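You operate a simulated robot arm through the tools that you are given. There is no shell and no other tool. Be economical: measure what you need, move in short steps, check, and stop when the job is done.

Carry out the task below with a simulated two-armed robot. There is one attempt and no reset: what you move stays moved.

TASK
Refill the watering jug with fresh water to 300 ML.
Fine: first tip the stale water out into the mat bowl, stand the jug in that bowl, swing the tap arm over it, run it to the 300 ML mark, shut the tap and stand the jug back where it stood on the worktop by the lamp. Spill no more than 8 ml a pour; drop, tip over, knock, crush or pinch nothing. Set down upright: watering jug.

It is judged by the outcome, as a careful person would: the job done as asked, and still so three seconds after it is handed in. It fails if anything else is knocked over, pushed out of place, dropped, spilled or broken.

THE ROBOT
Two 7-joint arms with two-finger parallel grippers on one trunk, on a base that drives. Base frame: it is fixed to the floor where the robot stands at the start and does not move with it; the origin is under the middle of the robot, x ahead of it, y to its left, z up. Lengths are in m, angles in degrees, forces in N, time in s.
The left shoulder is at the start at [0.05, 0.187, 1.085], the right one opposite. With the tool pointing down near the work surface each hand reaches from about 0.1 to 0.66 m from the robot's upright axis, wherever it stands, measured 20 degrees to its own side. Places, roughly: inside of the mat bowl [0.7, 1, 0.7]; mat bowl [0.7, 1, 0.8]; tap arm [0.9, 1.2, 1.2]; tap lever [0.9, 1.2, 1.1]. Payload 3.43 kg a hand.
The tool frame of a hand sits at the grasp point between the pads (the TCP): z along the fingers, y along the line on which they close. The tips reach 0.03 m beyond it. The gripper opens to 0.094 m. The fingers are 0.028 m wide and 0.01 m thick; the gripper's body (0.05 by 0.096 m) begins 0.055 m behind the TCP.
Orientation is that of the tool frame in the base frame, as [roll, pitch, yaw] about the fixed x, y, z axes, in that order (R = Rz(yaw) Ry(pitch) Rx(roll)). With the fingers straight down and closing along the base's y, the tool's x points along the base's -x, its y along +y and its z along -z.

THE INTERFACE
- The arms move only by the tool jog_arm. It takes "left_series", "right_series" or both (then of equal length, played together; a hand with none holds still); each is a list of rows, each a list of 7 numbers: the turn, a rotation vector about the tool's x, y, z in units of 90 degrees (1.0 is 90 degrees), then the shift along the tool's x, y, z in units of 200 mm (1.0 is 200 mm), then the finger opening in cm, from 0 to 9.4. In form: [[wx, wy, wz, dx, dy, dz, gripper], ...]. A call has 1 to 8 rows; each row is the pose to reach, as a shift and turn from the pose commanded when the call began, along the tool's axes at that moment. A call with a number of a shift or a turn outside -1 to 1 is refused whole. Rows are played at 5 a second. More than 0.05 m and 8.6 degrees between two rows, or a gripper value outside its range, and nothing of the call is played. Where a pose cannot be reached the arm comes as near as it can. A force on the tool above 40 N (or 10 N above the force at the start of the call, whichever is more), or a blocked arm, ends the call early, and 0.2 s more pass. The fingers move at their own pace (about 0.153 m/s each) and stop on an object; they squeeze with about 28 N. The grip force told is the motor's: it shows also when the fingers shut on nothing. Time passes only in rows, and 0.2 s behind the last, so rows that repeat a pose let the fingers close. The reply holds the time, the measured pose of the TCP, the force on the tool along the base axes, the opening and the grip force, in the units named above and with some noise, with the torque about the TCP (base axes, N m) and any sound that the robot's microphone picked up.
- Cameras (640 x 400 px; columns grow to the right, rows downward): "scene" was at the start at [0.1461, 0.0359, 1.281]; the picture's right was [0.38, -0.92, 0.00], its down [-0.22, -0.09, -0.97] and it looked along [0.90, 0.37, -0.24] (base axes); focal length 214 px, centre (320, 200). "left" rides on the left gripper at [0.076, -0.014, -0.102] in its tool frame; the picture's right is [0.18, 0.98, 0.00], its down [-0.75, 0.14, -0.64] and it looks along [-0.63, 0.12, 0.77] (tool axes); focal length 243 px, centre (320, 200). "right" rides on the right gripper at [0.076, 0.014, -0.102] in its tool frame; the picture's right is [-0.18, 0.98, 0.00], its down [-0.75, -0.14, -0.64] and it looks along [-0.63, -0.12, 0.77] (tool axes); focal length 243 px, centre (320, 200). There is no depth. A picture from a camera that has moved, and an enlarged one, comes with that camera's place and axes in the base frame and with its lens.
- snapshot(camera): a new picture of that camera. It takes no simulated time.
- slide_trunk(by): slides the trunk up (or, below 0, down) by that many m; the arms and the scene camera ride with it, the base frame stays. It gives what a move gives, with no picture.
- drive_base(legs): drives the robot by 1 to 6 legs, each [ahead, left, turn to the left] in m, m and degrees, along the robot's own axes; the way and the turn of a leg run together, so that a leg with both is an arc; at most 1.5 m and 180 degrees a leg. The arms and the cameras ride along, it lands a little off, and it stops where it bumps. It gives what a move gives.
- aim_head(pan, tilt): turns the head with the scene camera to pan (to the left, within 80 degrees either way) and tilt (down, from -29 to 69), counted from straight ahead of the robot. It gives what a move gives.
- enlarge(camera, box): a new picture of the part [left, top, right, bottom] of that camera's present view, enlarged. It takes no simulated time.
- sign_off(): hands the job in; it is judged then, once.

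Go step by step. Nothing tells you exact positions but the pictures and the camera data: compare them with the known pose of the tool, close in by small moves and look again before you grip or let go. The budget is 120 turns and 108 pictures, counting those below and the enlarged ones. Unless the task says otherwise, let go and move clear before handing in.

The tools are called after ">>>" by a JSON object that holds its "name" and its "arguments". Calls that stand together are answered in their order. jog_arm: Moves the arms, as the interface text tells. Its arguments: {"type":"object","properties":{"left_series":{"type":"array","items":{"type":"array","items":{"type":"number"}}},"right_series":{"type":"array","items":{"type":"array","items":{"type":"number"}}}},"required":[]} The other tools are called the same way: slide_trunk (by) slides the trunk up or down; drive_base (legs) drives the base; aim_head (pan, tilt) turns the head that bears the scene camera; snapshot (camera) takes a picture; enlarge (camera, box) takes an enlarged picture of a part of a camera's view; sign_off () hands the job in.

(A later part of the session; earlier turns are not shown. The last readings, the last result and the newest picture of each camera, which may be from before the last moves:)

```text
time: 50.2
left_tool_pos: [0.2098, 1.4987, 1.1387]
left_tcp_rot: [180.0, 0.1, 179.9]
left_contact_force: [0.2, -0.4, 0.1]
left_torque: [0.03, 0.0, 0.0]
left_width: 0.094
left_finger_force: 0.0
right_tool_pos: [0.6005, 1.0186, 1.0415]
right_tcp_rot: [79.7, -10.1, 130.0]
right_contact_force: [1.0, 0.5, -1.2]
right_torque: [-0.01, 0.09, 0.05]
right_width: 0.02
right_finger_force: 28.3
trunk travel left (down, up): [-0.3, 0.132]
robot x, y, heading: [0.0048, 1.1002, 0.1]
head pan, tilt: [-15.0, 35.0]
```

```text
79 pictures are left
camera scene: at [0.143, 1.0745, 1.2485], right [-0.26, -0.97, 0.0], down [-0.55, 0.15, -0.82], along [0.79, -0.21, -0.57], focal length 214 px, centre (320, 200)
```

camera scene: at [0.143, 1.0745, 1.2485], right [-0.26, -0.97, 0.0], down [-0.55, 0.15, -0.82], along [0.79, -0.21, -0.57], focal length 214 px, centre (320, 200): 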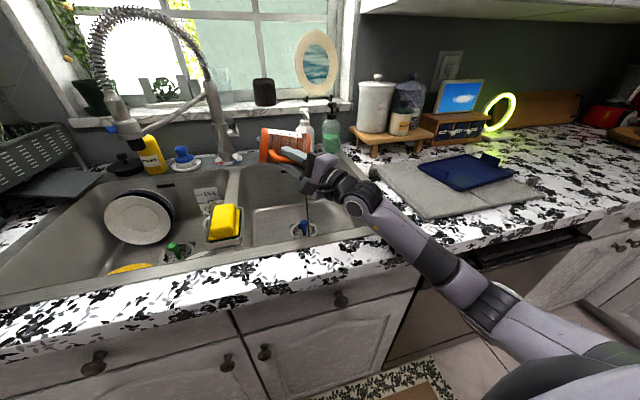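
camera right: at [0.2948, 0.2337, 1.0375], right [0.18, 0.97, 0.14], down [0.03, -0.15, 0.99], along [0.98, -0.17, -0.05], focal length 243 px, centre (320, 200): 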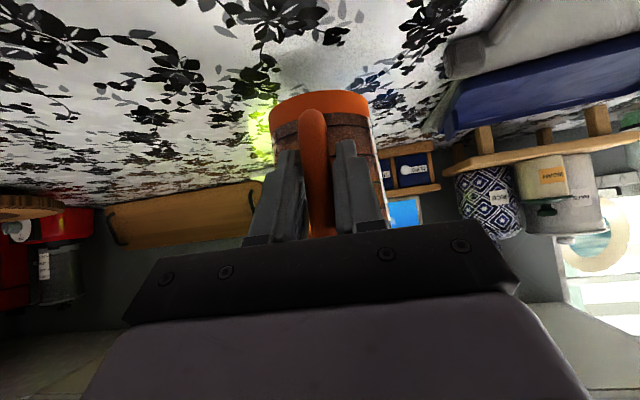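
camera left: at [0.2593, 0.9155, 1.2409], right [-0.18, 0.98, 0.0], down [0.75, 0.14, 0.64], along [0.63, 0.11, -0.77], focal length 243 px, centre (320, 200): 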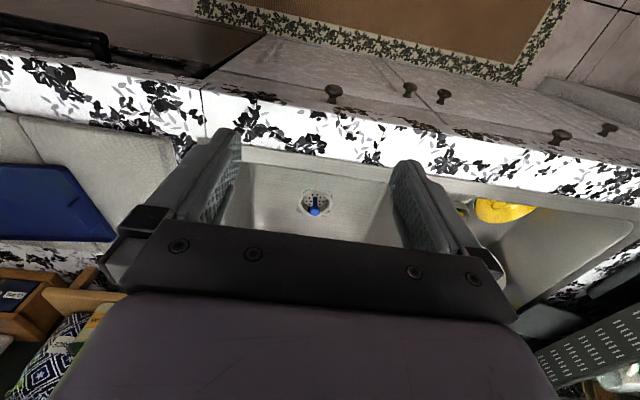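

Water is leaving (load fell from 2.1 to 1.2 N). The elbow or forearm seems to touch the counter edge, so I'll raise the hand 6 cm and finish the tilt.

>>> {"name": "jog_arm", "arguments": {"right_series": [[0, 0, 0, 0.018, 0.097, 0.018, 0], [0, 0, 0, 0.035, 0.195, 0.035, 0], [0, 0, 0, 0.053, 0.29, 0.053, 0], [-0.03, 0, 0.033, 0.053, 0.29, 0.053, 0], [-0.06, 0, 0.066, 0.053, 0.29, 0.053, 0], [-0.09, 0, 0.099, 0.053, 0.29, 0.053, 0], [-0.12, 0, 0.131, 0.053, 0.29, 0.053, 0], [-0.12, 0, 0.131, 0.053, 0.29, 0.053, 0]]}}

>>> {"name": "snapshot", "arguments": {"camera": "scene"}}

>>> {"name": "enlarge", "arguments": {"camera": "scene", "box": [220, 100, 340, 180]}}

>>> {"name": "snapshot", "arguments": {"camera": "right"}}

```text
time: 52.0
left_tool_pos: [0.2118, 1.4977, 1.138]
left_tcp_rot: [179.9, 0.0, 179.9]
left_contact_force: [-0.2, -0.6, -0.5]
left_torque: [0.0, 0.0, 0.01]
left_width: 0.0937
left_finger_force: 0.1
right_tool_pos: [0.6011, 1.0194, 1.098]
right_tcp_rot: [68.1, -21.7, 133.4]
right_contact_force: [0.5, 0.3, -1.5]
right_torque: [0.0, 0.06, 0.06]
right_width: 0.0202
right_finger_force: 28.2
trunk travel left (down, up): [-0.3, 0.132]
robot x, y, heading: [0.0002, 1.0942, -0.0]
head pan, tilt: [-15.0, 35.0]
```

```text
78 pictures are left
camera scene: at [0.1435, 1.0742, 1.248], right [-0.26, -0.97, 0.0], down [-0.55, 0.15, -0.82], along [0.79, -0.21, -0.57], focal length 214 px, centre (320, 200)
```

scene: 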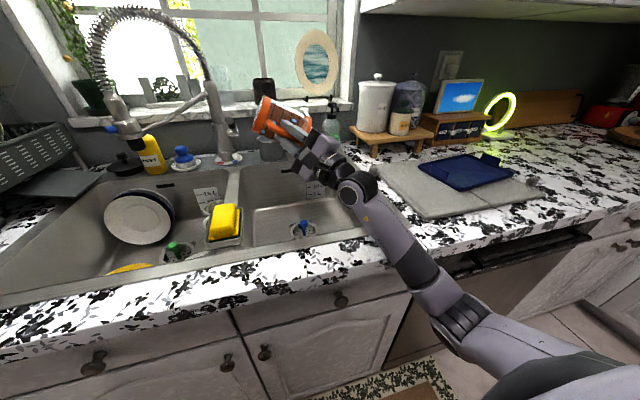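

```text
5.00 times, centred on (280, 140) of scene
camera zoom: at [0.1435, 1.0742, 1.248], right [-0.26, -0.97, 0.0], down [-0.55, 0.15, -0.82], along [0.79, -0.21, -0.57], focal length 1072 px, centre (520, 500)
```

zoom: 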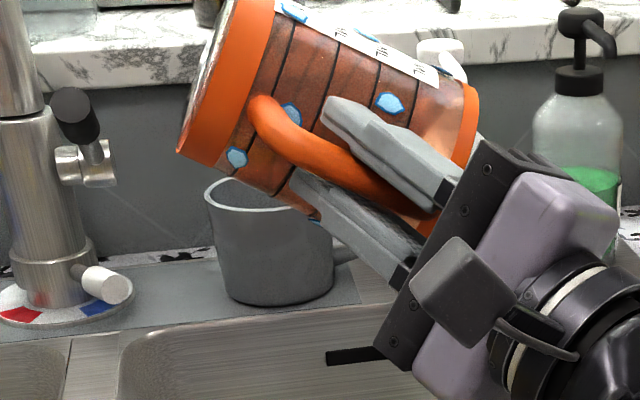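

```text
76 pictures are left
camera right: at [0.4733, 1.0072, 1.1018], right [0.08, -0.62, 0.78], down [-0.01, -0.78, -0.62], along [1.0, 0.05, -0.07], focal length 243 px, centre (320, 200)
```

right: 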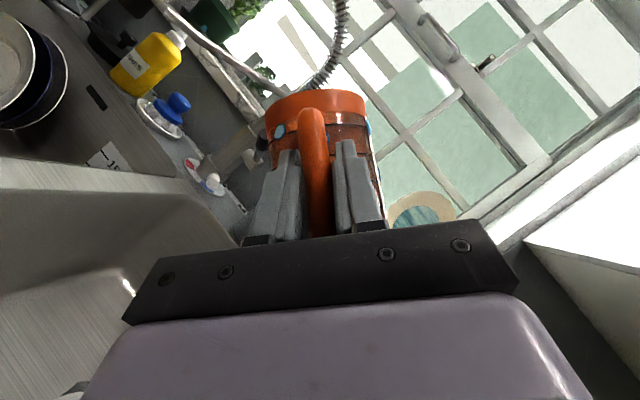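

Most of it is out (106° roll). I'll tilt about 15° more and hold so the last drains.

>>> {"name": "jog_arm", "arguments": {"right_series": [[-0.03, 0, 0.033, 0, 0, 0, 0], [-0.06, 0, 0.066, 0, 0, 0, 0], [-0.09, 0, 0.099, 0, 0, 0, 0], [-0.12, 0, 0.131, 0, 0, 0, 0], [-0.12, 0, 0.131, 0, 0, 0, 0], [-0.12, 0, 0.131, 0, 0, 0, 0], [-0.12, 0, 0.131, 0, 0, 0, 0], [-0.12, 0, 0.131, 0, 0, 0, 0]]}}

>>> {"name": "enlarge", "arguments": {"camera": "scene", "box": [220, 80, 340, 160]}}

>>> {"name": "enlarge", "arguments": {"camera": "scene", "box": [180, 120, 440, 280]}}

```text
time: 54.0
left_tool_pos: [0.2027, 1.4981, 1.1369]
left_tcp_rot: [-179.9, 0.6, 179.5]
left_contact_force: [-0.5, 0.3, 0.4]
left_torque: [0.0, -0.02, 0.01]
left_width: 0.0939
left_finger_force: 0.1
right_tool_pos: [0.5857, 1.0093, 1.123]
right_tcp_rot: [52.0, -29.7, 140.2]
right_contact_force: [0.3, 0.6, -1.2]
right_torque: [0.02, 0.02, 0.0]
right_width: 0.02
right_finger_force: 28.0
trunk travel left (down, up): [-0.3, 0.132]
robot x, y, heading: [-0.001, 1.099, -0.3]
head pan, tilt: [-15.0, 35.0]
stopped in row 8 (right hand): the arm was blocked; the commanded pose is now the measured one
```

```text
5.00 times, centred on (280, 120) of scene
camera zoom: at [0.1326, 1.074, 1.2472], right [-0.26, -0.96, 0.0], down [-0.54, 0.15, -0.83], along [0.8, -0.22, -0.56], focal length 1072 px, centre (520, 600)
```

zoom: 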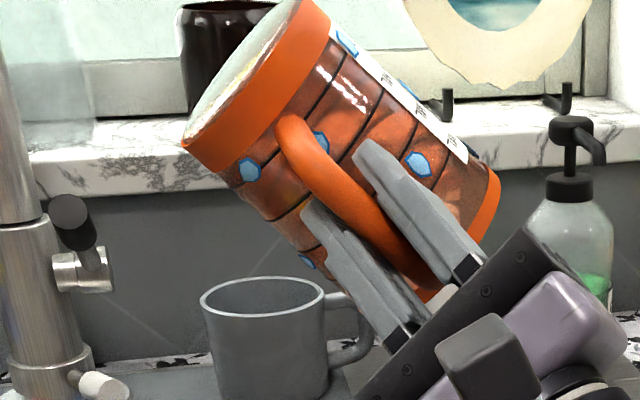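

```text
2.46 times, centred on (310, 200) of scene
camera zoom: at [0.1326, 1.074, 1.2472], right [-0.26, -0.96, 0.0], down [-0.54, 0.15, -0.83], along [0.8, -0.22, -0.56], focal length 528 px, centre (345, 200)
```

zoom: 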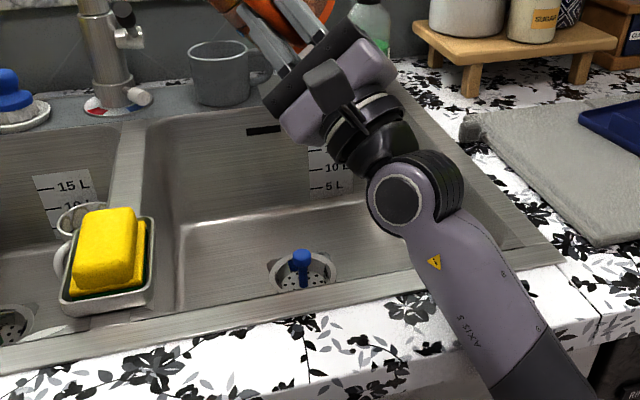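

The jug is clearly emptied and the forearm is leaning on the counter edge. I'll roll back upright now.

>>> {"name": "jog_arm", "arguments": {"right_series": [[0.0625, 0, -0.0685, 0, 0, 0, 0], [0.125, 0, -0.137, 0, 0, 0, 0], [0.1875, 0, -0.2055, 0, 0, 0, 0], [0.25, 0, -0.274, 0, 0, 0, 0], [0.3125, 0, -0.3425, 0, 0, 0, 0], [0.375, 0, -0.411, 0, 0, 0, 0], [0.4375, 0, -0.4795, 0, 0, 0, 0], [0.5, 0, -0.548, 0, 0, 0, 0]]}}

>>> {"name": "jog_arm", "arguments": {"right_series": [[0.0625, 0, -0.0685, 0, 0, 0, 0], [0.125, 0, -0.137, 0, 0, 0, 0], [0.1875, 0, -0.2055, 0, 0, 0, 0], [0.25, 0, -0.274, 0, 0, 0, 0], [0.3125, 0, -0.3425, 0, 0, 0, 0], [0.375, 0, -0.411, 0, 0, 0, 0], [0.4375, 0, -0.4795, 0, 0, 0, 0], [0.5, 0, -0.548, 0, 0, 0, 0]]}}

>>> {"name": "snapshot", "arguments": {"camera": "scene"}}

```text
time: 55.8
left_tool_pos: [0.2132, 1.4972, 1.137]
left_tcp_rot: [-180.0, 0.1, 179.7]
left_contact_force: [0.3, 0.3, -0.4]
left_torque: [0.01, -0.02, -0.01]
left_width: 0.0941
left_finger_force: 0.0
right_tool_pos: [0.6003, 1.0125, 1.1103]
right_tcp_rot: [102.5, 16.2, 129.9]
right_contact_force: [0.7, -0.5, -0.8]
right_torque: [-0.01, 0.06, -0.03]
right_width: 0.0203
right_finger_force: 28.4
trunk travel left (down, up): [-0.3, 0.132]
robot x, y, heading: [0.0002, 1.0968, -0.2]
head pan, tilt: [-15.0, 35.0]
```

```text
time: 57.6
left_tool_pos: [0.213, 1.4971, 1.1388]
left_tcp_rot: [180.0, 0.0, 179.8]
left_contact_force: [0.1, -0.7, 0.1]
left_torque: [0.02, -0.03, 0.0]
left_width: 0.094
left_finger_force: 0.0
right_tool_pos: [0.5984, 1.0127, 1.1098]
right_tcp_rot: [175.6, 49.6, 172.9]
right_contact_force: [-0.7, -0.6, -1.5]
right_torque: [0.03, 0.07, 0.0]
right_width: 0.02
right_finger_force: 28.2
trunk travel left (down, up): [-0.3, 0.132]
robot x, y, heading: [0.0002, 1.0985, -0.0]
head pan, tilt: [-15.0, 35.0]
```

```text
73 pictures are left
camera scene: at [0.1458, 1.0743, 1.2472], right [-0.26, -0.97, 0.0], down [-0.55, 0.15, -0.82], along [0.79, -0.21, -0.57], focal length 214 px, centre (320, 200)
```

scene: 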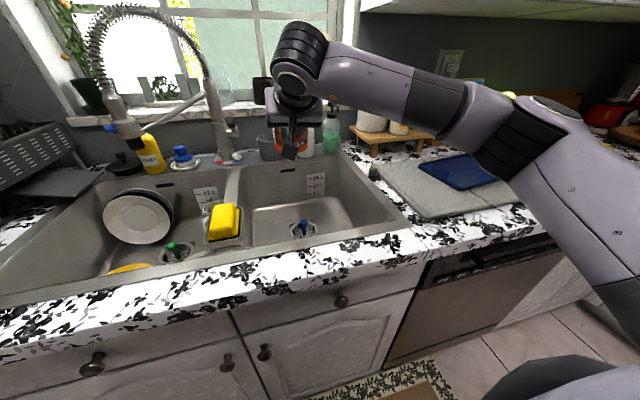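

Upright again. I'll correct the small orientation remainder first.

>>> {"name": "jog_arm", "arguments": {"right_series": [[0.008, 0.012, -0.014, 0, 0, 0, 0], [0.016, 0.023, -0.027, 0, 0, 0, 0], [0.016, 0.023, -0.027, 0, 0, 0, 0]]}}

>>> {"name": "jog_arm", "arguments": {"right_series": [[0, 0, 0, -0.034, 0.065, 0.156, 0], [0, 0, 0, -0.068, 0.13, 0.312, 0], [0, 0, 0, -0.102, 0.195, 0.468, 0], [0, 0, 0, -0.136, 0.26, 0.624, 0], [0, 0, 0, -0.17, 0.325, 0.78, 0], [0, 0, 0, -0.17, 0.325, 0.78, 0]]}}

>>> {"name": "snapshot", "arguments": {"camera": "scene"}}

>>> {"name": "snapshot", "arguments": {"camera": "right"}}

```text
time: 58.4
left_tool_pos: [0.214, 1.4979, 1.136]
left_tcp_rot: [-180.0, 0.1, 179.8]
left_contact_force: [0.4, 0.0, -0.7]
left_torque: [-0.01, 0.0, 0.0]
left_width: 0.0941
left_finger_force: 0.1
right_tool_pos: [0.6002, 1.0109, 1.1114]
right_tcp_rot: [179.6, 47.6, 176.4]
right_contact_force: [-0.6, 1.1, -0.2]
right_torque: [-0.01, 0.09, 0.02]
right_width: 0.02
right_finger_force: 27.8
trunk travel left (down, up): [-0.3, 0.132]
robot x, y, heading: [-0.0004, 1.1006, -0.0]
head pan, tilt: [-15.0, 35.0]
```

```text
time: 59.8
left_tool_pos: [0.2145, 1.4983, 1.1366]
left_tcp_rot: [180.0, -0.1, 179.8]
left_contact_force: [-0.6, -0.4, 0.3]
left_torque: [-0.01, -0.02, 0.01]
left_width: 0.0938
left_finger_force: 0.0
right_tool_pos: [0.7255, 1.0618, 1.0318]
right_tcp_rot: [179.6, 47.6, 176.6]
right_contact_force: [0.2, 0.8, -1.5]
right_torque: [0.0, 0.1, -0.03]
right_width: 0.0201
right_finger_force: 28.0
right hand out of reach, approached as far as the arm can: row 5, 6
trunk travel left (down, up): [-0.3, 0.132]
robot x, y, heading: [0.0023, 1.0959, -0.0]
head pan, tilt: [-15.0, 35.0]
```

```text
72 pictures are left
camera scene: at [0.1459, 1.0745, 1.2472], right [-0.26, -0.97, 0.0], down [-0.55, 0.15, -0.82], along [0.79, -0.21, -0.57], focal length 214 px, centre (320, 200)
```

scene: 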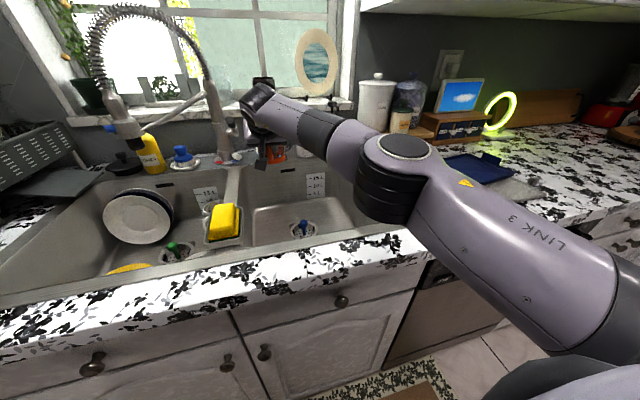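

```text
71 pictures are left
camera right: at [0.6001, 1.0821, 1.0443], right [0.18, 0.97, 0.14], down [0.03, -0.15, 0.99], along [0.98, -0.17, -0.05], focal length 243 px, centre (320, 200)
```

right: 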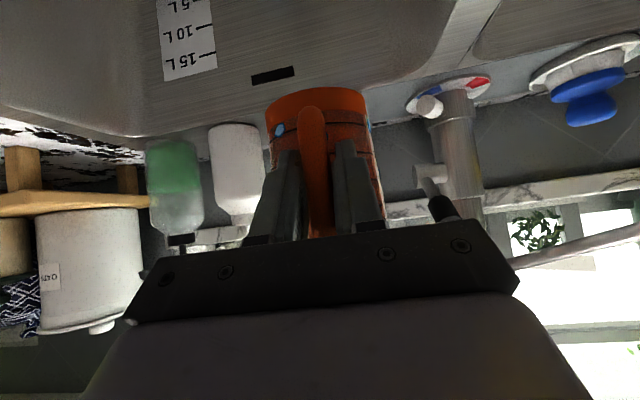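

That's just out of reach, so I'll pull the hand back 9 cm and ease the base forward.

>>> {"name": "jog_arm", "arguments": {"right_series": [[0, 0, 0, 0.1, 0, -0.11, 0], [0, 0, 0, 0.2, 0, -0.22, 0], [0, 0, 0, 0.303, 0, -0.33, 0], [0, 0, 0, 0.303, 0, -0.33, 0]]}}

>>> {"name": "drive_base", "arguments": {"legs": [[0.05, 0, 0]]}}

>>> {"name": "drive_base", "arguments": {"legs": [[0.05, 0, 0]]}}

```text
time: 60.8
left_tool_pos: [0.2135, 1.4993, 1.137]
left_tcp_rot: [180.0, 0.0, 179.8]
left_contact_force: [0.6, 0.7, 0.7]
left_torque: [0.01, -0.03, -0.01]
left_width: 0.0939
left_finger_force: 0.1
right_tool_pos: [0.6355, 1.0669, 1.0319]
right_tcp_rot: [179.6, 47.7, 176.3]
right_contact_force: [-0.2, 0.0, -0.9]
right_torque: [0.03, 0.02, -0.02]
right_width: 0.0201
right_finger_force: 28.0
trunk travel left (down, up): [-0.3, 0.132]
robot x, y, heading: [0.0016, 1.0945, -0.2]
head pan, tilt: [-15.0, 35.0]
```

```text
time: 61.7
left_tool_pos: [0.2647, 1.4978, 1.1365]
left_tcp_rot: [180.0, -0.1, 179.7]
left_contact_force: [-0.1, -0.3, -0.1]
left_torque: [-0.05, 0.02, -0.04]
left_width: 0.0938
left_finger_force: 0.1
right_tool_pos: [0.6867, 1.067, 1.0316]
right_tcp_rot: [179.6, 47.6, 176.4]
right_contact_force: [0.2, 0.2, -2.4]
right_torque: [0.04, 0.06, -0.04]
right_width: 0.0204
right_finger_force: 28.4
trunk travel left (down, up): [-0.3, 0.132]
robot x, y, heading: [0.0519, 1.0961, -0.2]
head pan, tilt: [-15.0, 35.0]
```

```text
time: 62.7
left_tool_pos: [0.2878, 1.4984, 1.1373]
left_tcp_rot: [-179.9, -0.2, 179.8]
left_contact_force: [0.3, -1.0, 0.4]
left_torque: [-0.03, 0.0, -0.02]
left_width: 0.094
left_finger_force: 0.0
right_tool_pos: [0.7109, 1.0669, 1.0303]
right_tcp_rot: [179.8, 47.5, 176.5]
right_contact_force: [0.5, 0.1, -0.4]
right_torque: [0.03, 0.06, 0.02]
right_width: 0.0203
right_finger_force: 28.6
trunk travel left (down, up): [-0.3, 0.132]
robot x, y, heading: [0.0774, 1.098, 0.0]
head pan, tilt: [-15.0, 35.0]
stopped in leg 1: the robot was blocked; the commanded pose is now the measured one
```

The base bumped at x≈0.077, so I'll back off 1.5 cm and then descend into the bowl. That should be within reach.

>>> {"name": "drive_base", "arguments": {"legs": [[-0.015, 0, 0]]}}

>>> {"name": "snapshot", "arguments": {"camera": "right"}}

```text
time: 63.4
left_tool_pos: [0.2731, 1.4972, 1.136]
left_tcp_rot: [180.0, -0.2, 179.9]
left_contact_force: [-0.4, 0.6, 0.2]
left_torque: [0.03, -0.01, 0.0]
left_width: 0.094
left_finger_force: 0.1
right_tool_pos: [0.6968, 1.0676, 1.0307]
right_tcp_rot: [179.8, 47.6, 176.6]
right_contact_force: [-0.5, -0.6, -0.7]
right_torque: [0.02, 0.05, 0.02]
right_width: 0.0203
right_finger_force: 28.0
trunk travel left (down, up): [-0.3, 0.132]
robot x, y, heading: [0.0624, 1.0971, -0.1]
head pan, tilt: [-15.0, 35.0]
```

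```text
70 pictures are left
camera right: at [0.5706, 1.0875, 1.0425], right [0.18, 0.97, 0.14], down [0.03, -0.15, 0.99], along [0.98, -0.18, -0.05], focal length 243 px, centre (320, 200)
```

right: 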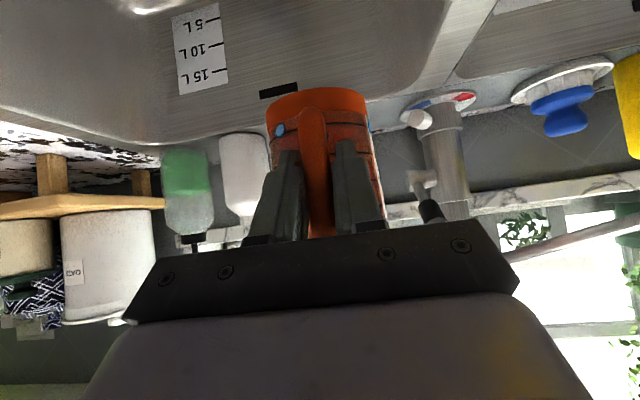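

>>> {"name": "jog_arm", "arguments": {"right_series": [[0, 0, 0, 0.118, 0, 0.166, 0], [0, 0, 0, 0.237, 0, 0.332, 0], [0, 0, 0, 0.356, 0, 0.498, 0], [0, 0, 0, 0.474, 0, 0.664, 0], [0, 0, 0, 0.55, 0, 0.77, 0], [0, 0, 0, 0.593, 0, 0.83, 0], [0, 0, 0, 0.593, 0, 0.83, 0]]}}

>>> {"name": "snapshot", "arguments": {"camera": "right"}}

>>> {"name": "snapshot", "arguments": {"camera": "scene"}}

```text
time: 65.0
left_tool_pos: [0.2741, 1.498, 1.1364]
left_tcp_rot: [-179.9, -0.1, 179.8]
left_contact_force: [-1.2, -0.1, 0.1]
left_torque: [0.0, -0.01, 0.03]
left_width: 0.094
left_finger_force: 0.0
right_tool_pos: [0.7377, 1.0652, 0.8298]
right_tcp_rot: [179.8, 47.5, 176.5]
right_contact_force: [-0.6, 0.2, -1.7]
right_torque: [-0.03, 0.08, 0.01]
right_width: 0.0202
right_finger_force: 27.9
trunk travel left (down, up): [-0.3, 0.132]
robot x, y, heading: [0.0596, 1.0949, -0.4]
head pan, tilt: [-15.0, 35.0]
```

```text
69 pictures are left
camera right: at [0.6125, 1.0864, 0.8425], right [0.18, 0.97, 0.14], down [0.03, -0.15, 0.99], along [0.98, -0.18, -0.05], focal length 243 px, centre (320, 200)
```

right: 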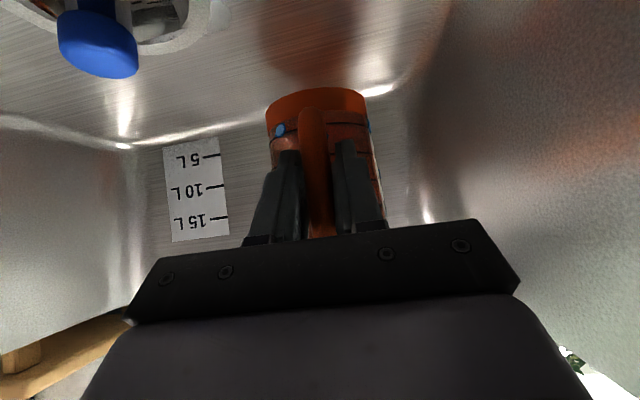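

```text
68 pictures are left
camera scene: at [0.2065, 1.074, 1.2472], right [-0.26, -0.97, 0.0], down [-0.55, 0.15, -0.82], along [0.79, -0.21, -0.57], focal length 214 px, centre (320, 200)
```

scene: 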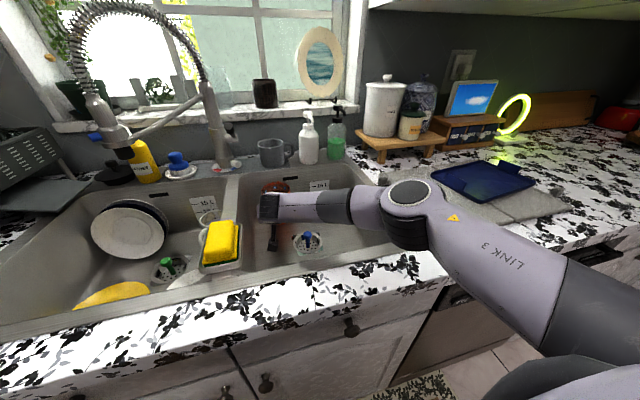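

The jug hangs clear of the drain and walls inside the bowl. I'll lower it slowly to the floor.

>>> {"name": "jog_arm", "arguments": {"right_series": [[0, 0, 0, 0.037, 0, 0.034, 0], [0, 0, 0, 0.074, 0, 0.067, 0], [0, 0, 0, 0.093, 0, 0.084, 0], [0, 0, 0, 0.111, 0, 0.101, 0], [0, 0, 0, 0.111, 0, 0.101, 0]]}}

>>> {"name": "snapshot", "arguments": {"camera": "right"}}

```text
time: 66.2
left_tool_pos: [0.2748, 1.4994, 1.1372]
left_tcp_rot: [-179.8, -0.1, 179.8]
left_contact_force: [-0.4, -0.4, 0.5]
left_torque: [-0.02, 0.02, 0.02]
left_width: 0.0941
left_finger_force: 0.0
right_tool_pos: [0.738, 1.0649, 0.7996]
right_tcp_rot: [179.7, 47.5, 176.5]
right_contact_force: [-0.8, 0.8, -1.3]
right_torque: [0.02, 0.07, 0.02]
right_width: 0.0203
right_finger_force: 27.9
trunk travel left (down, up): [-0.3, 0.132]
robot x, y, heading: [0.0607, 1.0994, -0.2]
head pan, tilt: [-15.0, 35.0]
```

```text
67 pictures are left
camera right: at [0.613, 1.0857, 0.8122], right [0.18, 0.97, 0.14], down [0.03, -0.15, 0.99], along [0.98, -0.18, -0.05], focal length 243 px, centre (320, 200)
```

right: 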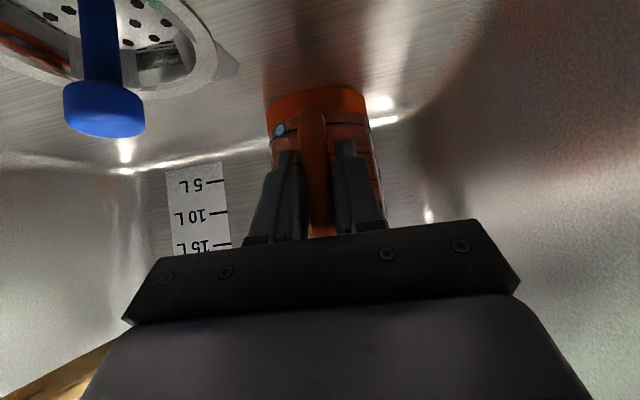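

>>> {"name": "jog_arm", "arguments": {"right_series": [[0, 0, 0, 0.011, 0, 0.01, 0], [0, 0, 0, 0.022, 0, 0.02, 0], [0, 0, 0, 0.022, 0, 0.02, 0]]}}

>>> {"name": "jog_arm", "arguments": {"right_series": [[0, 0, 0, 0.011, 0, 0.01, 0], [0, 0, 0, 0.011, 0, 0.01, 0]]}}

>>> {"name": "snapshot", "arguments": {"camera": "right"}}

```text
time: 67.0
left_tool_pos: [0.273, 1.4984, 1.1364]
left_tcp_rot: [-179.8, 0.0, 179.8]
left_contact_force: [-0.8, 0.9, -0.5]
left_torque: [0.03, 0.0, -0.02]
left_width: 0.094
left_finger_force: 0.0
right_tool_pos: [0.738, 1.0658, 0.7968]
right_tcp_rot: [179.6, 47.7, 176.5]
right_contact_force: [-3.3, -0.6, 9.3]
right_torque: [-0.04, -0.81, 0.0]
right_width: 0.0205
right_finger_force: 28.0
trunk travel left (down, up): [-0.3, 0.132]
robot x, y, heading: [0.0646, 1.0995, -0.0]
head pan, tilt: [-15.0, 35.0]
```

```text
time: 67.6
left_tool_pos: [0.2715, 1.4979, 1.1375]
left_tcp_rot: [-179.9, 0.0, 179.8]
left_contact_force: [0.4, -0.2, 0.4]
left_torque: [0.01, 0.0, 0.01]
left_width: 0.0941
left_finger_force: 0.0
right_tool_pos: [0.7371, 1.0652, 0.7953]
right_tcp_rot: [179.6, 47.8, 176.5]
right_contact_force: [-4.8, 2.1, 21.0]
right_torque: [-0.03, -0.54, 0.03]
right_width: 0.0202
right_finger_force: 27.9
trunk travel left (down, up): [-0.3, 0.132]
robot x, y, heading: [0.0591, 1.0997, -0.2]
head pan, tilt: [-15.0, 35.0]
```

```text
66 pictures are left
camera right: at [0.6115, 1.0859, 0.8067], right [0.18, 0.97, 0.14], down [0.02, -0.15, 0.99], along [0.98, -0.17, -0.05], focal length 243 px, centre (320, 200)
```

right: 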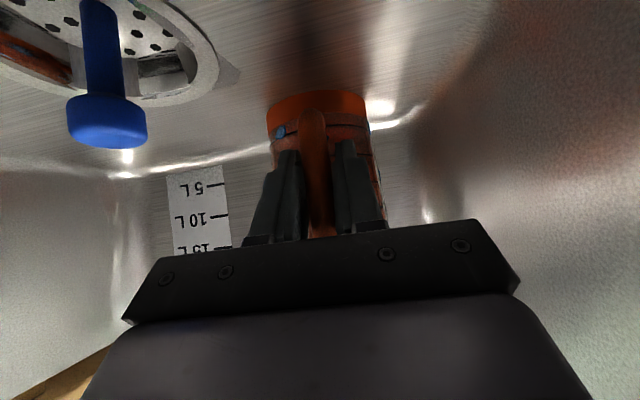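

Contact is firm, so I'll ease off a few millimetres, open, and check that the jug stands.

>>> {"name": "jog_arm", "arguments": {"right_series": [[0, 0, 0, -0.015, 0, -0.0135, 0], [0, 0, 0, -0.015, 0, -0.0135, 0]]}}

>>> {"name": "jog_arm", "arguments": {"right_series": [[0, 0, 0, 0, 0, 0, 2.6], [0, 0, 0, 0, 0, 0, 4.5], [0, 0, 0, 0, 0, 0, 4.5], [0, 0, 0, 0, 0, 0, 4.5]]}}

>>> {"name": "snapshot", "arguments": {"camera": "right"}}

```text
time: 68.2
left_tool_pos: [0.2741, 1.4986, 1.1364]
left_tcp_rot: [-179.8, -0.1, 179.8]
left_contact_force: [0.1, 0.0, -0.2]
left_torque: [-0.01, 0.02, 0.03]
left_width: 0.0941
left_finger_force: 0.1
right_tool_pos: [0.7354, 1.0655, 0.7952]
right_tcp_rot: [179.9, 47.5, 176.5]
right_contact_force: [1.8, 2.3, 8.0]
right_torque: [-0.03, -0.42, 0.11]
right_width: 0.0202
right_finger_force: 28.1
trunk travel left (down, up): [-0.3, 0.132]
robot x, y, heading: [0.0556, 1.0931, 0.1]
head pan, tilt: [-15.0, 35.0]
```

```text
time: 69.2
left_tool_pos: [0.2742, 1.497, 1.1374]
left_tcp_rot: [-180.0, -0.1, 179.8]
left_contact_force: [-0.5, -0.5, -0.7]
left_torque: [-0.02, -0.03, 0.0]
left_width: 0.0941
left_finger_force: 0.1
right_tool_pos: [0.7379, 1.0652, 0.7953]
right_tcp_rot: [179.7, 47.5, 176.5]
right_contact_force: [-0.7, 1.0, -1.0]
right_torque: [0.0, 0.05, 0.01]
right_width: 0.0451
right_finger_force: 0.0
trunk travel left (down, up): [-0.3, 0.132]
robot x, y, heading: [0.0619, 1.097, 0.0]
head pan, tilt: [-15.0, 35.0]
```

```text
65 pictures are left
camera right: at [0.6119, 1.0852, 0.8076], right [0.18, 0.97, 0.14], down [0.03, -0.15, 0.99], along [0.98, -0.18, -0.05], focal length 243 px, centre (320, 200)
```

right: 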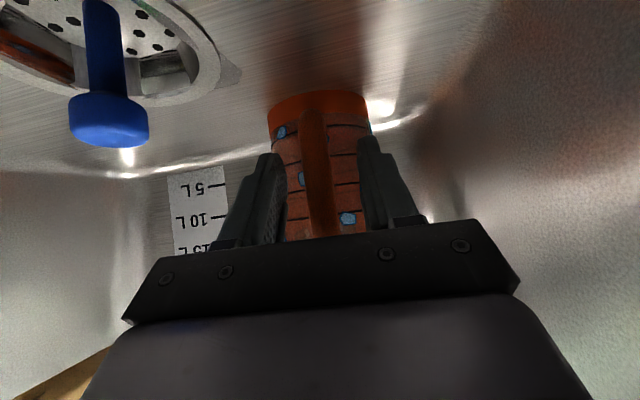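

The jug stands upright in the bowl. I'll withdraw the hand backwards, then up.

>>> {"name": "jog_arm", "arguments": {"right_series": [[0, 0, 0, 0, 0, -0.1, 4.5], [0, 0, 0, 0, 0, -0.2, 4.5], [0, 0, 0, 0, 0, -0.32, 4.5], [0, 0, 0, -0.15, 0, -0.45, 4.5], [0, 0, 0, -0.3, 0, -0.58, 4.5], [0, 0, 0, -0.45, 0, -0.72, 4.5], [0, 0, 0, -0.6, 0, -0.85, 4.5], [0, 0, 0, -0.75, 0, -0.98, 4.5]]}}

>>> {"name": "snapshot", "arguments": {"camera": "scene"}}

>>> {"name": "snapshot", "arguments": {"camera": "right"}}

```text
time: 71.0
left_tool_pos: [0.2741, 1.4974, 1.1376]
left_tcp_rot: [-179.8, -0.1, 179.8]
left_contact_force: [-0.2, -0.1, -0.3]
left_torque: [-0.03, 0.03, -0.01]
left_width: 0.0942
left_finger_force: 0.1
right_tool_pos: [0.6934, 1.0686, 1.0386]
right_tcp_rot: [179.8, 47.6, 176.4]
right_contact_force: [0.3, 0.9, -0.4]
right_torque: [0.02, 0.01, -0.02]
right_width: 0.045
right_finger_force: 0.1
trunk travel left (down, up): [-0.3, 0.132]
robot x, y, heading: [0.059, 1.0972, -0.4]
head pan, tilt: [-15.0, 35.0]
```

```text
64 pictures are left
camera scene: at [0.2061, 1.0741, 1.2472], right [-0.26, -0.97, 0.0], down [-0.55, 0.15, -0.82], along [0.79, -0.21, -0.57], focal length 214 px, centre (320, 200)
```

scene: 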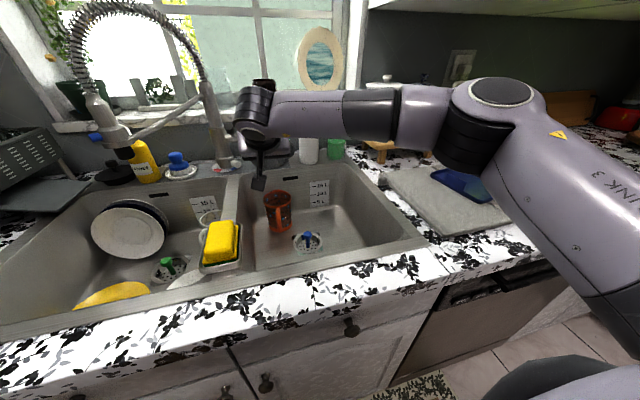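

```text
63 pictures are left
camera right: at [0.568, 1.0889, 1.0507], right [0.18, 0.97, 0.14], down [0.03, -0.15, 0.99], along [0.98, -0.18, -0.05], focal length 243 px, centre (320, 200)
```

right: 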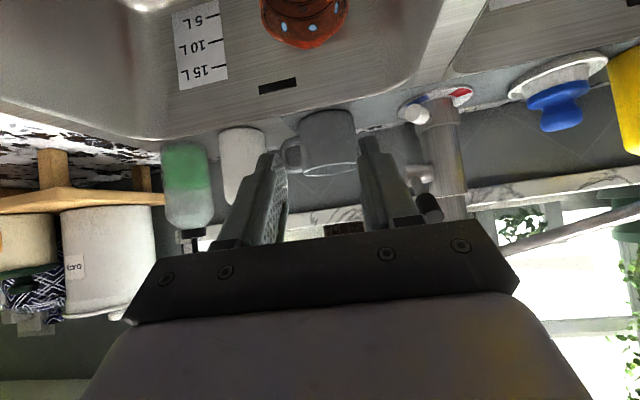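

The jug stands at about (0.81, 1.06). I'll bring the right arm back out of the way and look closely at the tap head.

>>> {"name": "jog_arm", "arguments": {"right_series": [[0, 0, 0, 0.07, -0.15, -0.14, 4.5], [0, 0, 0, 0.14, -0.31, -0.28, 4.5], [0, 0, 0, 0.21, -0.47, -0.42, 4.5], [0, 0, 0, 0.28, -0.63, -0.57, 4.5], [0, 0, 0, 0.36, -0.79, -0.72, 4.5], [0, 0, 0, 0.44, -0.95, -0.87, 4.5], [0, 0, 0, 0.44, -0.95, -0.87, 4.5]]}}

>>> {"name": "aim_head", "arguments": {"pan": 18, "tilt": 15}}

>>> {"name": "snapshot", "arguments": {"camera": "scene"}}

```text
time: 72.6
left_tool_pos: [0.2748, 1.4976, 1.1354]
left_tcp_rot: [-180.0, -0.1, 179.8]
left_contact_force: [0.2, -1.5, -0.9]
left_torque: [0.02, 0.0, 0.05]
left_width: 0.0939
left_finger_force: 0.1
right_tool_pos: [0.4973, 0.8885, 1.0926]
right_tcp_rot: [179.8, 47.4, 176.5]
right_contact_force: [0.0, -0.1, -0.9]
right_torque: [0.02, 0.01, 0.02]
right_width: 0.0451
right_finger_force: 0.1
trunk travel left (down, up): [-0.3, 0.132]
robot x, y, heading: [0.0589, 1.0952, 0.1]
head pan, tilt: [-15.0, 35.0]
```

```text
time: 73.6
left_tool_pos: [0.2742, 1.4978, 1.1367]
left_tcp_rot: [-179.9, -0.1, 179.8]
left_contact_force: [0.1, -0.1, 0.2]
left_torque: [-0.03, 0.02, 0.01]
left_width: 0.0942
left_finger_force: 0.1
right_tool_pos: [0.4985, 0.8895, 1.0906]
right_tcp_rot: [179.7, 47.6, 176.5]
right_contact_force: [0.2, -0.2, 0.8]
right_torque: [0.01, 0.02, 0.0]
right_width: 0.045
right_finger_force: 0.0
trunk travel left (down, up): [-0.3, 0.132]
robot x, y, heading: [0.0617, 1.1005, -0.0]
head pan, tilt: [18.0, 15.0]
```

```text
62 pictures are left
camera scene: at [0.2103, 1.1256, 1.2792], right [0.31, -0.95, 0.0], down [-0.25, -0.08, -0.97], along [0.92, 0.3, -0.26], focal length 214 px, centre (320, 200)
```

scene: 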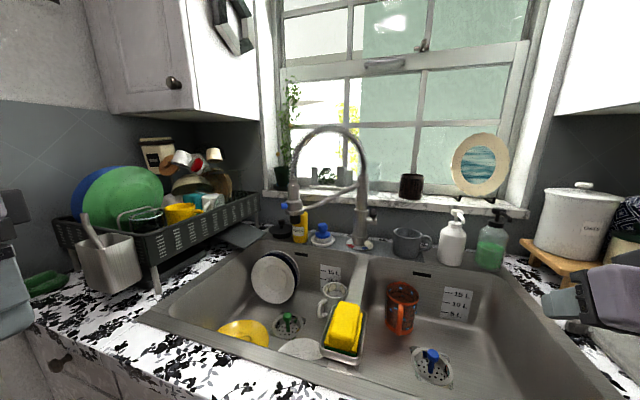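

>>> {"name": "enlarge", "arguments": {"camera": "scene", "box": [260, 115, 400, 255]}}

>>> {"name": "enlarge", "arguments": {"camera": "scene", "box": [320, 250, 500, 390]}}

```text
2.86 times, centred on (330, 185) of scene
camera zoom: at [0.2103, 1.1256, 1.2792], right [0.31, -0.95, 0.0], down [-0.25, -0.08, -0.97], along [0.92, 0.3, -0.26], focal length 613 px, centre (291, 243)
```

zoom: 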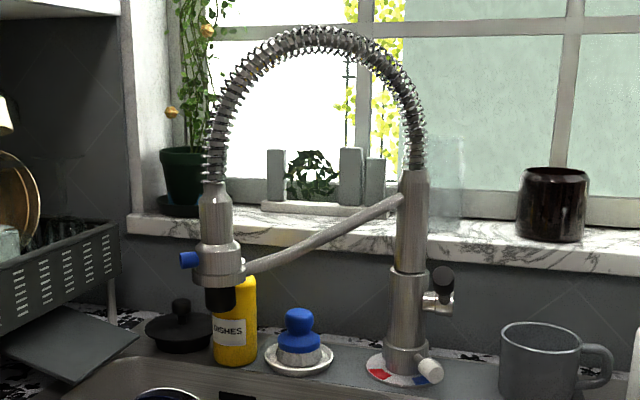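

```text
2.86 times, centred on (410, 320) of scene
camera zoom: at [0.2103, 1.1256, 1.2792], right [0.31, -0.95, 0.0], down [-0.25, -0.08, -0.97], along [0.92, 0.3, -0.26], focal length 613 px, centre (63, -143)
```

zoom: 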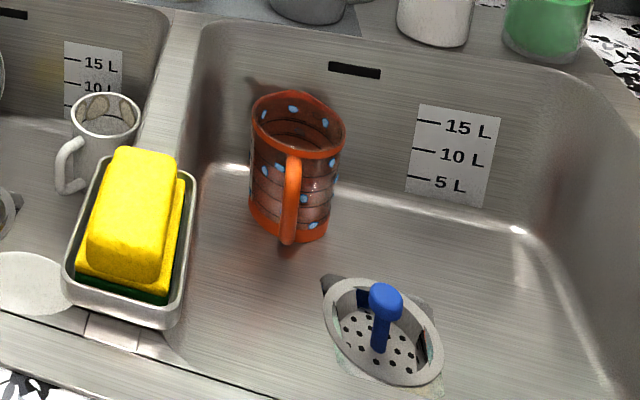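

The jug stands well. The spout head is near (0.79, 1.40) and must swing over the jug; I'll come in with the left hand (closed, pitched forward 60°) on its far side.

>>> {"name": "jog_arm", "arguments": {"left_series": [[0, -0.0833, 0, -0.125, -0.0125, -0.025, 3], [0, -0.1667, 0, -0.25, -0.025, -0.05, 0], [0, -0.25, 0, -0.375, -0.0375, -0.075, 0], [0, -0.333, 0, -0.5, -0.05, -0.1, 0], [0, -0.4167, 0, -0.625, -0.0625, -0.125, 0], [0, -0.5, 0, -0.75, -0.075, -0.15, 0], [0, -0.583, 0, -0.875, -0.0875, -0.175, 0], [0, -0.667, 0, -1, -0.1, -0.2, 0]]}}

>>> {"name": "snapshot", "arguments": {"camera": "scene"}}

```text
time: 75.4
left_tool_pos: [0.4747, 1.4777, 1.1761]
left_tcp_rot: [-179.8, 60.0, -180.0]
left_contact_force: [0.3, 0.0, 0.6]
left_torque: [0.0, 0.0, -0.03]
left_width: 0.0
left_finger_force: 27.3
right_tool_pos: [0.4985, 0.8895, 1.0915]
right_tcp_rot: [179.7, 47.4, 176.5]
right_contact_force: [-0.1, -0.3, 0.1]
right_torque: [0.0, -0.02, 0.02]
right_width: 0.0448
right_finger_force: 0.0
trunk travel left (down, up): [-0.3, 0.132]
robot x, y, heading: [0.0629, 1.0976, -0.3]
head pan, tilt: [18.0, 15.0]
```

```text
59 pictures are left
camera scene: at [0.2104, 1.1257, 1.2792], right [0.31, -0.95, 0.0], down [-0.25, -0.08, -0.97], along [0.92, 0.3, -0.26], focal length 214 px, centre (320, 200)
```

scene: 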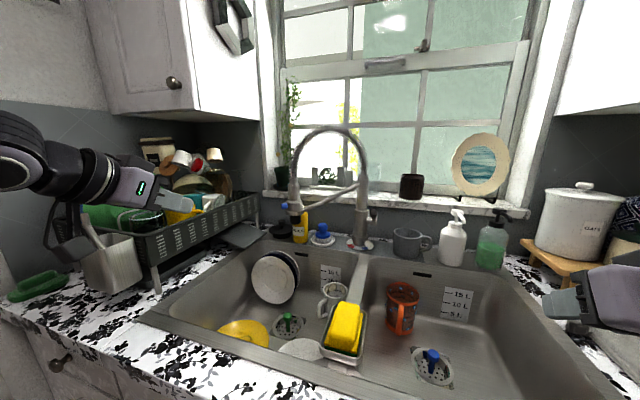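

>>> {"name": "jog_arm", "arguments": {"left_series": [[0, 0, 0, -0.073, -0.005, 0.16, 0], [0, 0, 0, -0.147, -0.01, 0.32, 0], [0, 0, 0, -0.22, -0.015, 0.48, 0], [0, 0, 0, -0.293, -0.02, 0.64, 0], [0, 0, 0, -0.367, -0.025, 0.8, 0], [0, 0, 0, -0.44, -0.03, 0.96, 0], [0, 0, 0, -0.44, -0.03, 0.96, 0]]}}

>>> {"name": "snapshot", "arguments": {"camera": "left"}}

>>> {"name": "enlarge", "arguments": {"camera": "scene", "box": [200, 100, 400, 260]}}

```text
time: 77.0
left_tool_pos: [0.6842, 1.4694, 1.157]
left_tcp_rot: [-179.7, 59.8, -180.0]
left_contact_force: [0.5, -0.1, -0.4]
left_torque: [0.03, 0.01, -0.01]
left_width: 0.0
left_finger_force: 27.9
right_tool_pos: [0.4983, 0.8899, 1.0906]
right_tcp_rot: [179.8, 47.4, 176.5]
right_contact_force: [0.0, 0.6, 0.0]
right_torque: [0.01, -0.01, -0.01]
right_width: 0.0452
right_finger_force: 0.1
trunk travel left (down, up): [-0.3, 0.132]
robot x, y, heading: [0.0627, 1.1005, 0.1]
head pan, tilt: [18.0, 15.0]
```

```text
58 pictures are left
camera left: at [0.557, 1.4544, 1.1438], right [-0.09, 0.98, -0.16], down [-0.18, 0.14, 0.97], along [0.98, 0.12, 0.16], focal length 243 px, centre (320, 200)
```

left: 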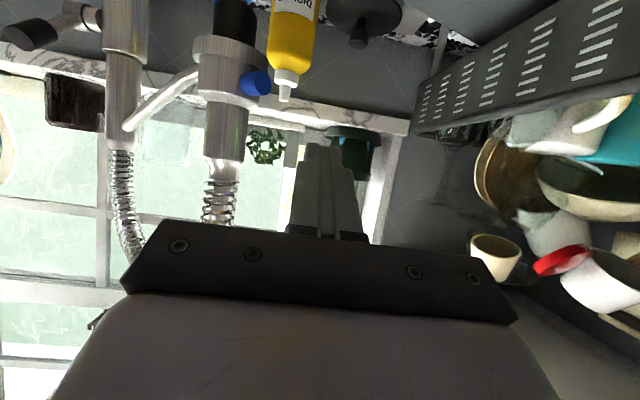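

```text
2.50 times, centred on (300, 180) of scene
camera zoom: at [0.2101, 1.1257, 1.2792], right [0.31, -0.95, 0.0], down [-0.25, -0.08, -0.97], along [0.92, 0.3, -0.26], focal length 536 px, centre (370, 250)
```

zoom: 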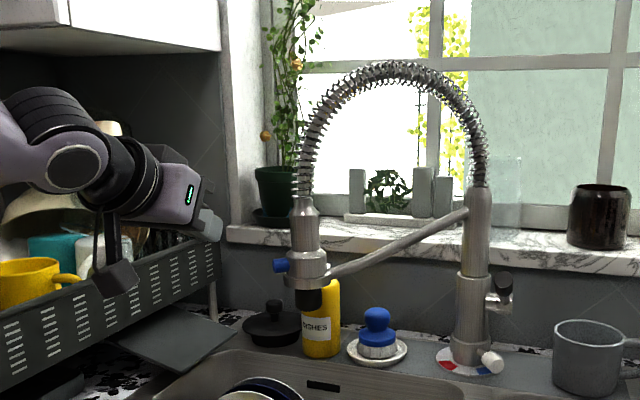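

The head's narrow neck is at about (0.775, 1.395) between z 1.11 and 1.165. I'll bring the closed fingers alongside it.

>>> {"name": "jog_arm", "arguments": {"left_series": [[0, 0, 0, -0.058, 0, 0.14, 0], [0, 0, 0, -0.115, 0, 0.28, 0], [0, 0, 0, -0.173, 0, 0.42, 0], [0, 0, 0, -0.173, -0.1, 0.42, 0], [0, 0, 0, -0.173, -0.1, 0.42, 0]]}}

>>> {"name": "snapshot", "arguments": {"camera": "left"}}

>>> {"name": "enlarge", "arguments": {"camera": "scene", "box": [200, 100, 400, 260]}}

```text
time: 78.2
left_tool_pos: [0.7748, 1.4498, 1.1434]
left_tcp_rot: [-179.8, 60.0, 180.0]
left_contact_force: [0.5, -0.2, 0.2]
left_torque: [0.0, -0.01, 0.0]
left_width: 0.0002
left_finger_force: 28.2
right_tool_pos: [0.4986, 0.8898, 1.0908]
right_tcp_rot: [179.7, 47.6, 176.5]
right_contact_force: [-0.1, -0.7, 1.1]
right_torque: [0.03, -0.02, 0.02]
right_width: 0.045
right_finger_force: 0.1
trunk travel left (down, up): [-0.3, 0.132]
robot x, y, heading: [0.0625, 1.0956, -0.1]
head pan, tilt: [18.0, 15.0]
```

```text
56 pictures are left
camera left: at [0.6475, 1.435, 1.1289], right [-0.09, 0.98, -0.16], down [-0.18, 0.14, 0.97], along [0.98, 0.12, 0.16], focal length 243 px, centre (320, 200)
```

left: 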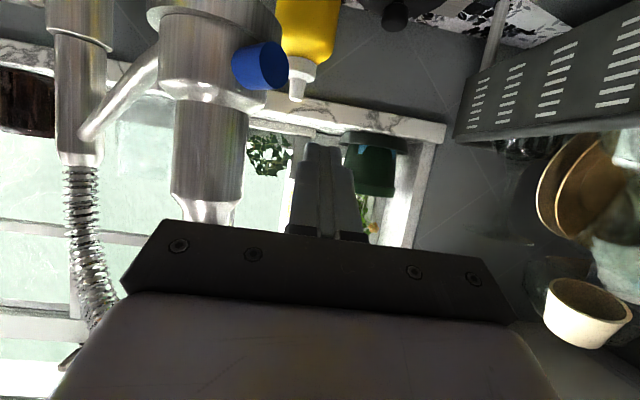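

```text
2.50 times, centred on (300, 180) of scene
camera zoom: at [0.2103, 1.1258, 1.2792], right [0.31, -0.95, 0.0], down [-0.25, -0.08, -0.97], along [0.92, 0.3, -0.26], focal length 536 px, centre (370, 250)
```

zoom: 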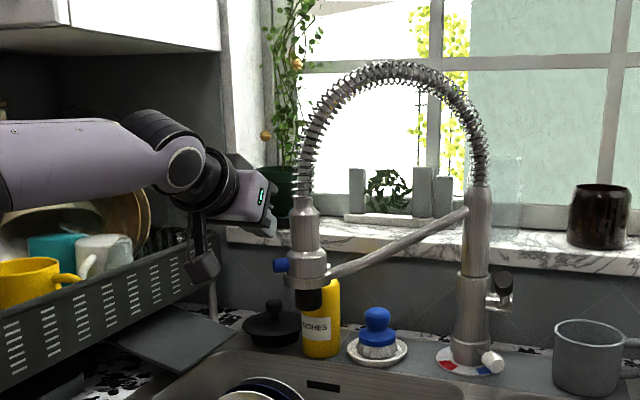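

The neck is just to the right of the fingers. I'll sweep along the arc, pushing the tap head toward the mat bowl.

>>> {"name": "jog_arm", "arguments": {"left_series": [[0, 0, 0, -0.0025, -0.145, 0.004, 0], [0, 0, 0, 0.045, -0.255, -0.078, 0], [0, 0, 0, 0.0975, -0.395, -0.169, 0], [0, 0, 0, 0.1375, -0.545, -0.238, 0], [0, 0, 0, 0.166, -0.705, -0.288, 0], [0, 0, 0, 0.185, -0.875, -0.32, 0], [0, 0, 0, 0.189, -0.96, -0.327, 0], [0, 0, 0, 0.189, -0.96, -0.327, 0]]}}

>>> {"name": "snapshot", "arguments": {"camera": "scene"}}

>>> {"name": "snapshot", "arguments": {"camera": "left"}}

```text
time: 80.0
left_tool_pos: [0.704, 1.2859, 1.1439]
left_tcp_rot: [-179.8, 60.0, -179.9]
left_contact_force: [-1.2, 0.5, -1.0]
left_torque: [0.01, -0.02, -0.01]
left_width: 0.0
left_finger_force: 28.0
left hand out of reach, approached as far as the arm can: row 6, 7, 8
right_tool_pos: [0.4991, 0.8891, 1.0902]
right_tcp_rot: [179.7, 47.5, 176.5]
right_contact_force: [-0.1, -0.3, -0.1]
right_torque: [0.0, -0.03, 0.04]
right_width: 0.0453
right_finger_force: 0.0
trunk travel left (down, up): [-0.3, 0.132]
robot x, y, heading: [0.0646, 1.0983, -0.1]
head pan, tilt: [18.0, 15.0]
```

```text
54 pictures are left
camera scene: at [0.2102, 1.1257, 1.2792], right [0.31, -0.95, 0.0], down [-0.25, -0.08, -0.97], along [0.92, 0.3, -0.26], focal length 214 px, centre (320, 200)
```

scene: 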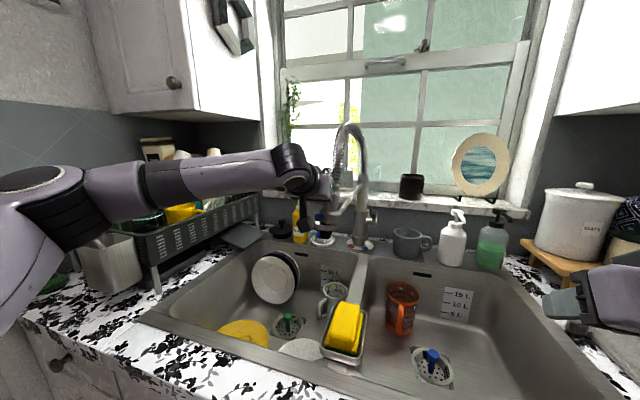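

```text
53 pictures are left
camera left: at [0.5762, 1.2705, 1.1306], right [-0.09, 0.98, -0.16], down [-0.18, 0.14, 0.97], along [0.98, 0.12, 0.16], focal length 243 px, centre (320, 200)
```

left: 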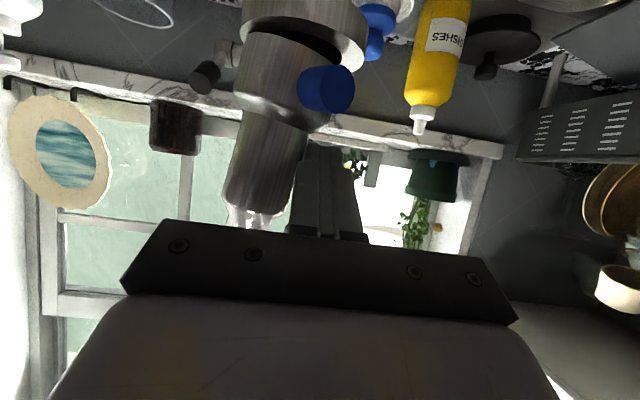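

The tap follows nicely; the left arm is at its inward limit, so I'll continue the sweep by sliding the base to the right.

>>> {"name": "drive_base", "arguments": {"legs": [[0, -0.14, 0]]}}

>>> {"name": "snapshot", "arguments": {"camera": "left"}}

```text
time: 81.9
left_tool_pos: [0.7027, 1.1469, 1.145]
left_tcp_rot: [-179.8, 59.9, -179.9]
left_contact_force: [1.2, 0.5, -0.2]
left_torque: [0.02, 0.0, -0.03]
left_width: 0.0
left_finger_force: 28.1
right_tool_pos: [0.4974, 0.7508, 1.0924]
right_tcp_rot: [179.7, 47.5, 176.5]
right_contact_force: [0.6, 1.0, -0.2]
right_torque: [0.01, 0.03, -0.01]
right_width: 0.045
right_finger_force: 0.0
trunk travel left (down, up): [-0.3, 0.132]
robot x, y, heading: [0.0633, 0.9578, -0.2]
head pan, tilt: [18.0, 15.0]
```

```text
52 pictures are left
camera left: at [0.5758, 1.1318, 1.1305], right [-0.09, 0.98, -0.16], down [-0.18, 0.14, 0.97], along [0.98, 0.12, 0.16], focal length 243 px, centre (320, 200)
```

left: 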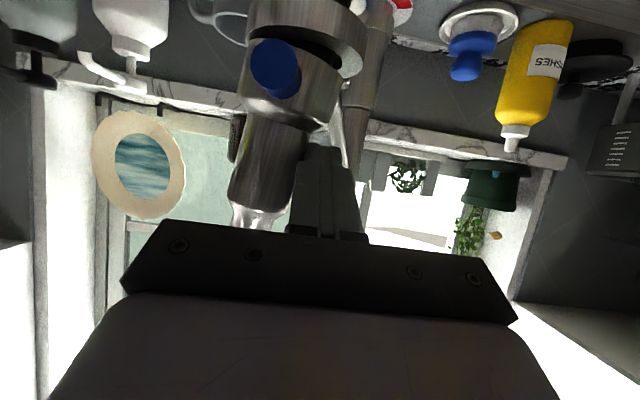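

>>> {"name": "jog_arm", "arguments": {"left_series": [[0, 0, 0, -0.04, -0.08, 0.065, 0], [0, 0, 0, -0.075, -0.15, 0.13, 0], [0, 0, 0, -0.105, -0.24, 0.182, 0], [0, 0, 0, -0.135, -0.32, 0.234, 0], [0, 0, 0, -0.19, -0.445, 0.333, 0], [0, 0, 0, -0.19, -0.445, 0.333, 0]]}}

>>> {"name": "snapshot", "arguments": {"camera": "left"}}

```text
time: 83.3
left_tool_pos: [0.7041, 1.1404, 1.1358]
left_tcp_rot: [-179.4, 60.5, -179.9]
left_contact_force: [-2.4, -1.0, 12.8]
left_torque: [-0.24, -0.29, -0.1]
left_width: 0.0
left_finger_force: 28.2
left hand out of reach, approached as far as the arm can: row 1, 2, 3, 4, 5, 6
right_tool_pos: [0.4962, 0.7504, 1.0914]
right_tcp_rot: [179.6, 47.6, 176.6]
right_contact_force: [0.1, 0.3, 0.3]
right_torque: [-0.01, -0.02, 0.05]
right_width: 0.0448
right_finger_force: 0.1
trunk travel left (down, up): [-0.3, 0.132]
robot x, y, heading: [0.0627, 0.9558, -0.3]
head pan, tilt: [18.0, 15.0]
```

```text
51 pictures are left
camera left: at [0.5766, 1.1258, 1.1206], right [-0.09, 0.98, -0.16], down [-0.18, 0.15, 0.97], along [0.98, 0.11, 0.17], focal length 243 px, centre (320, 200)
```

left: 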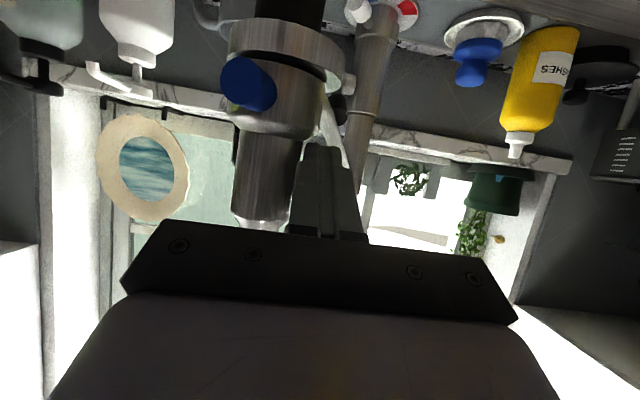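

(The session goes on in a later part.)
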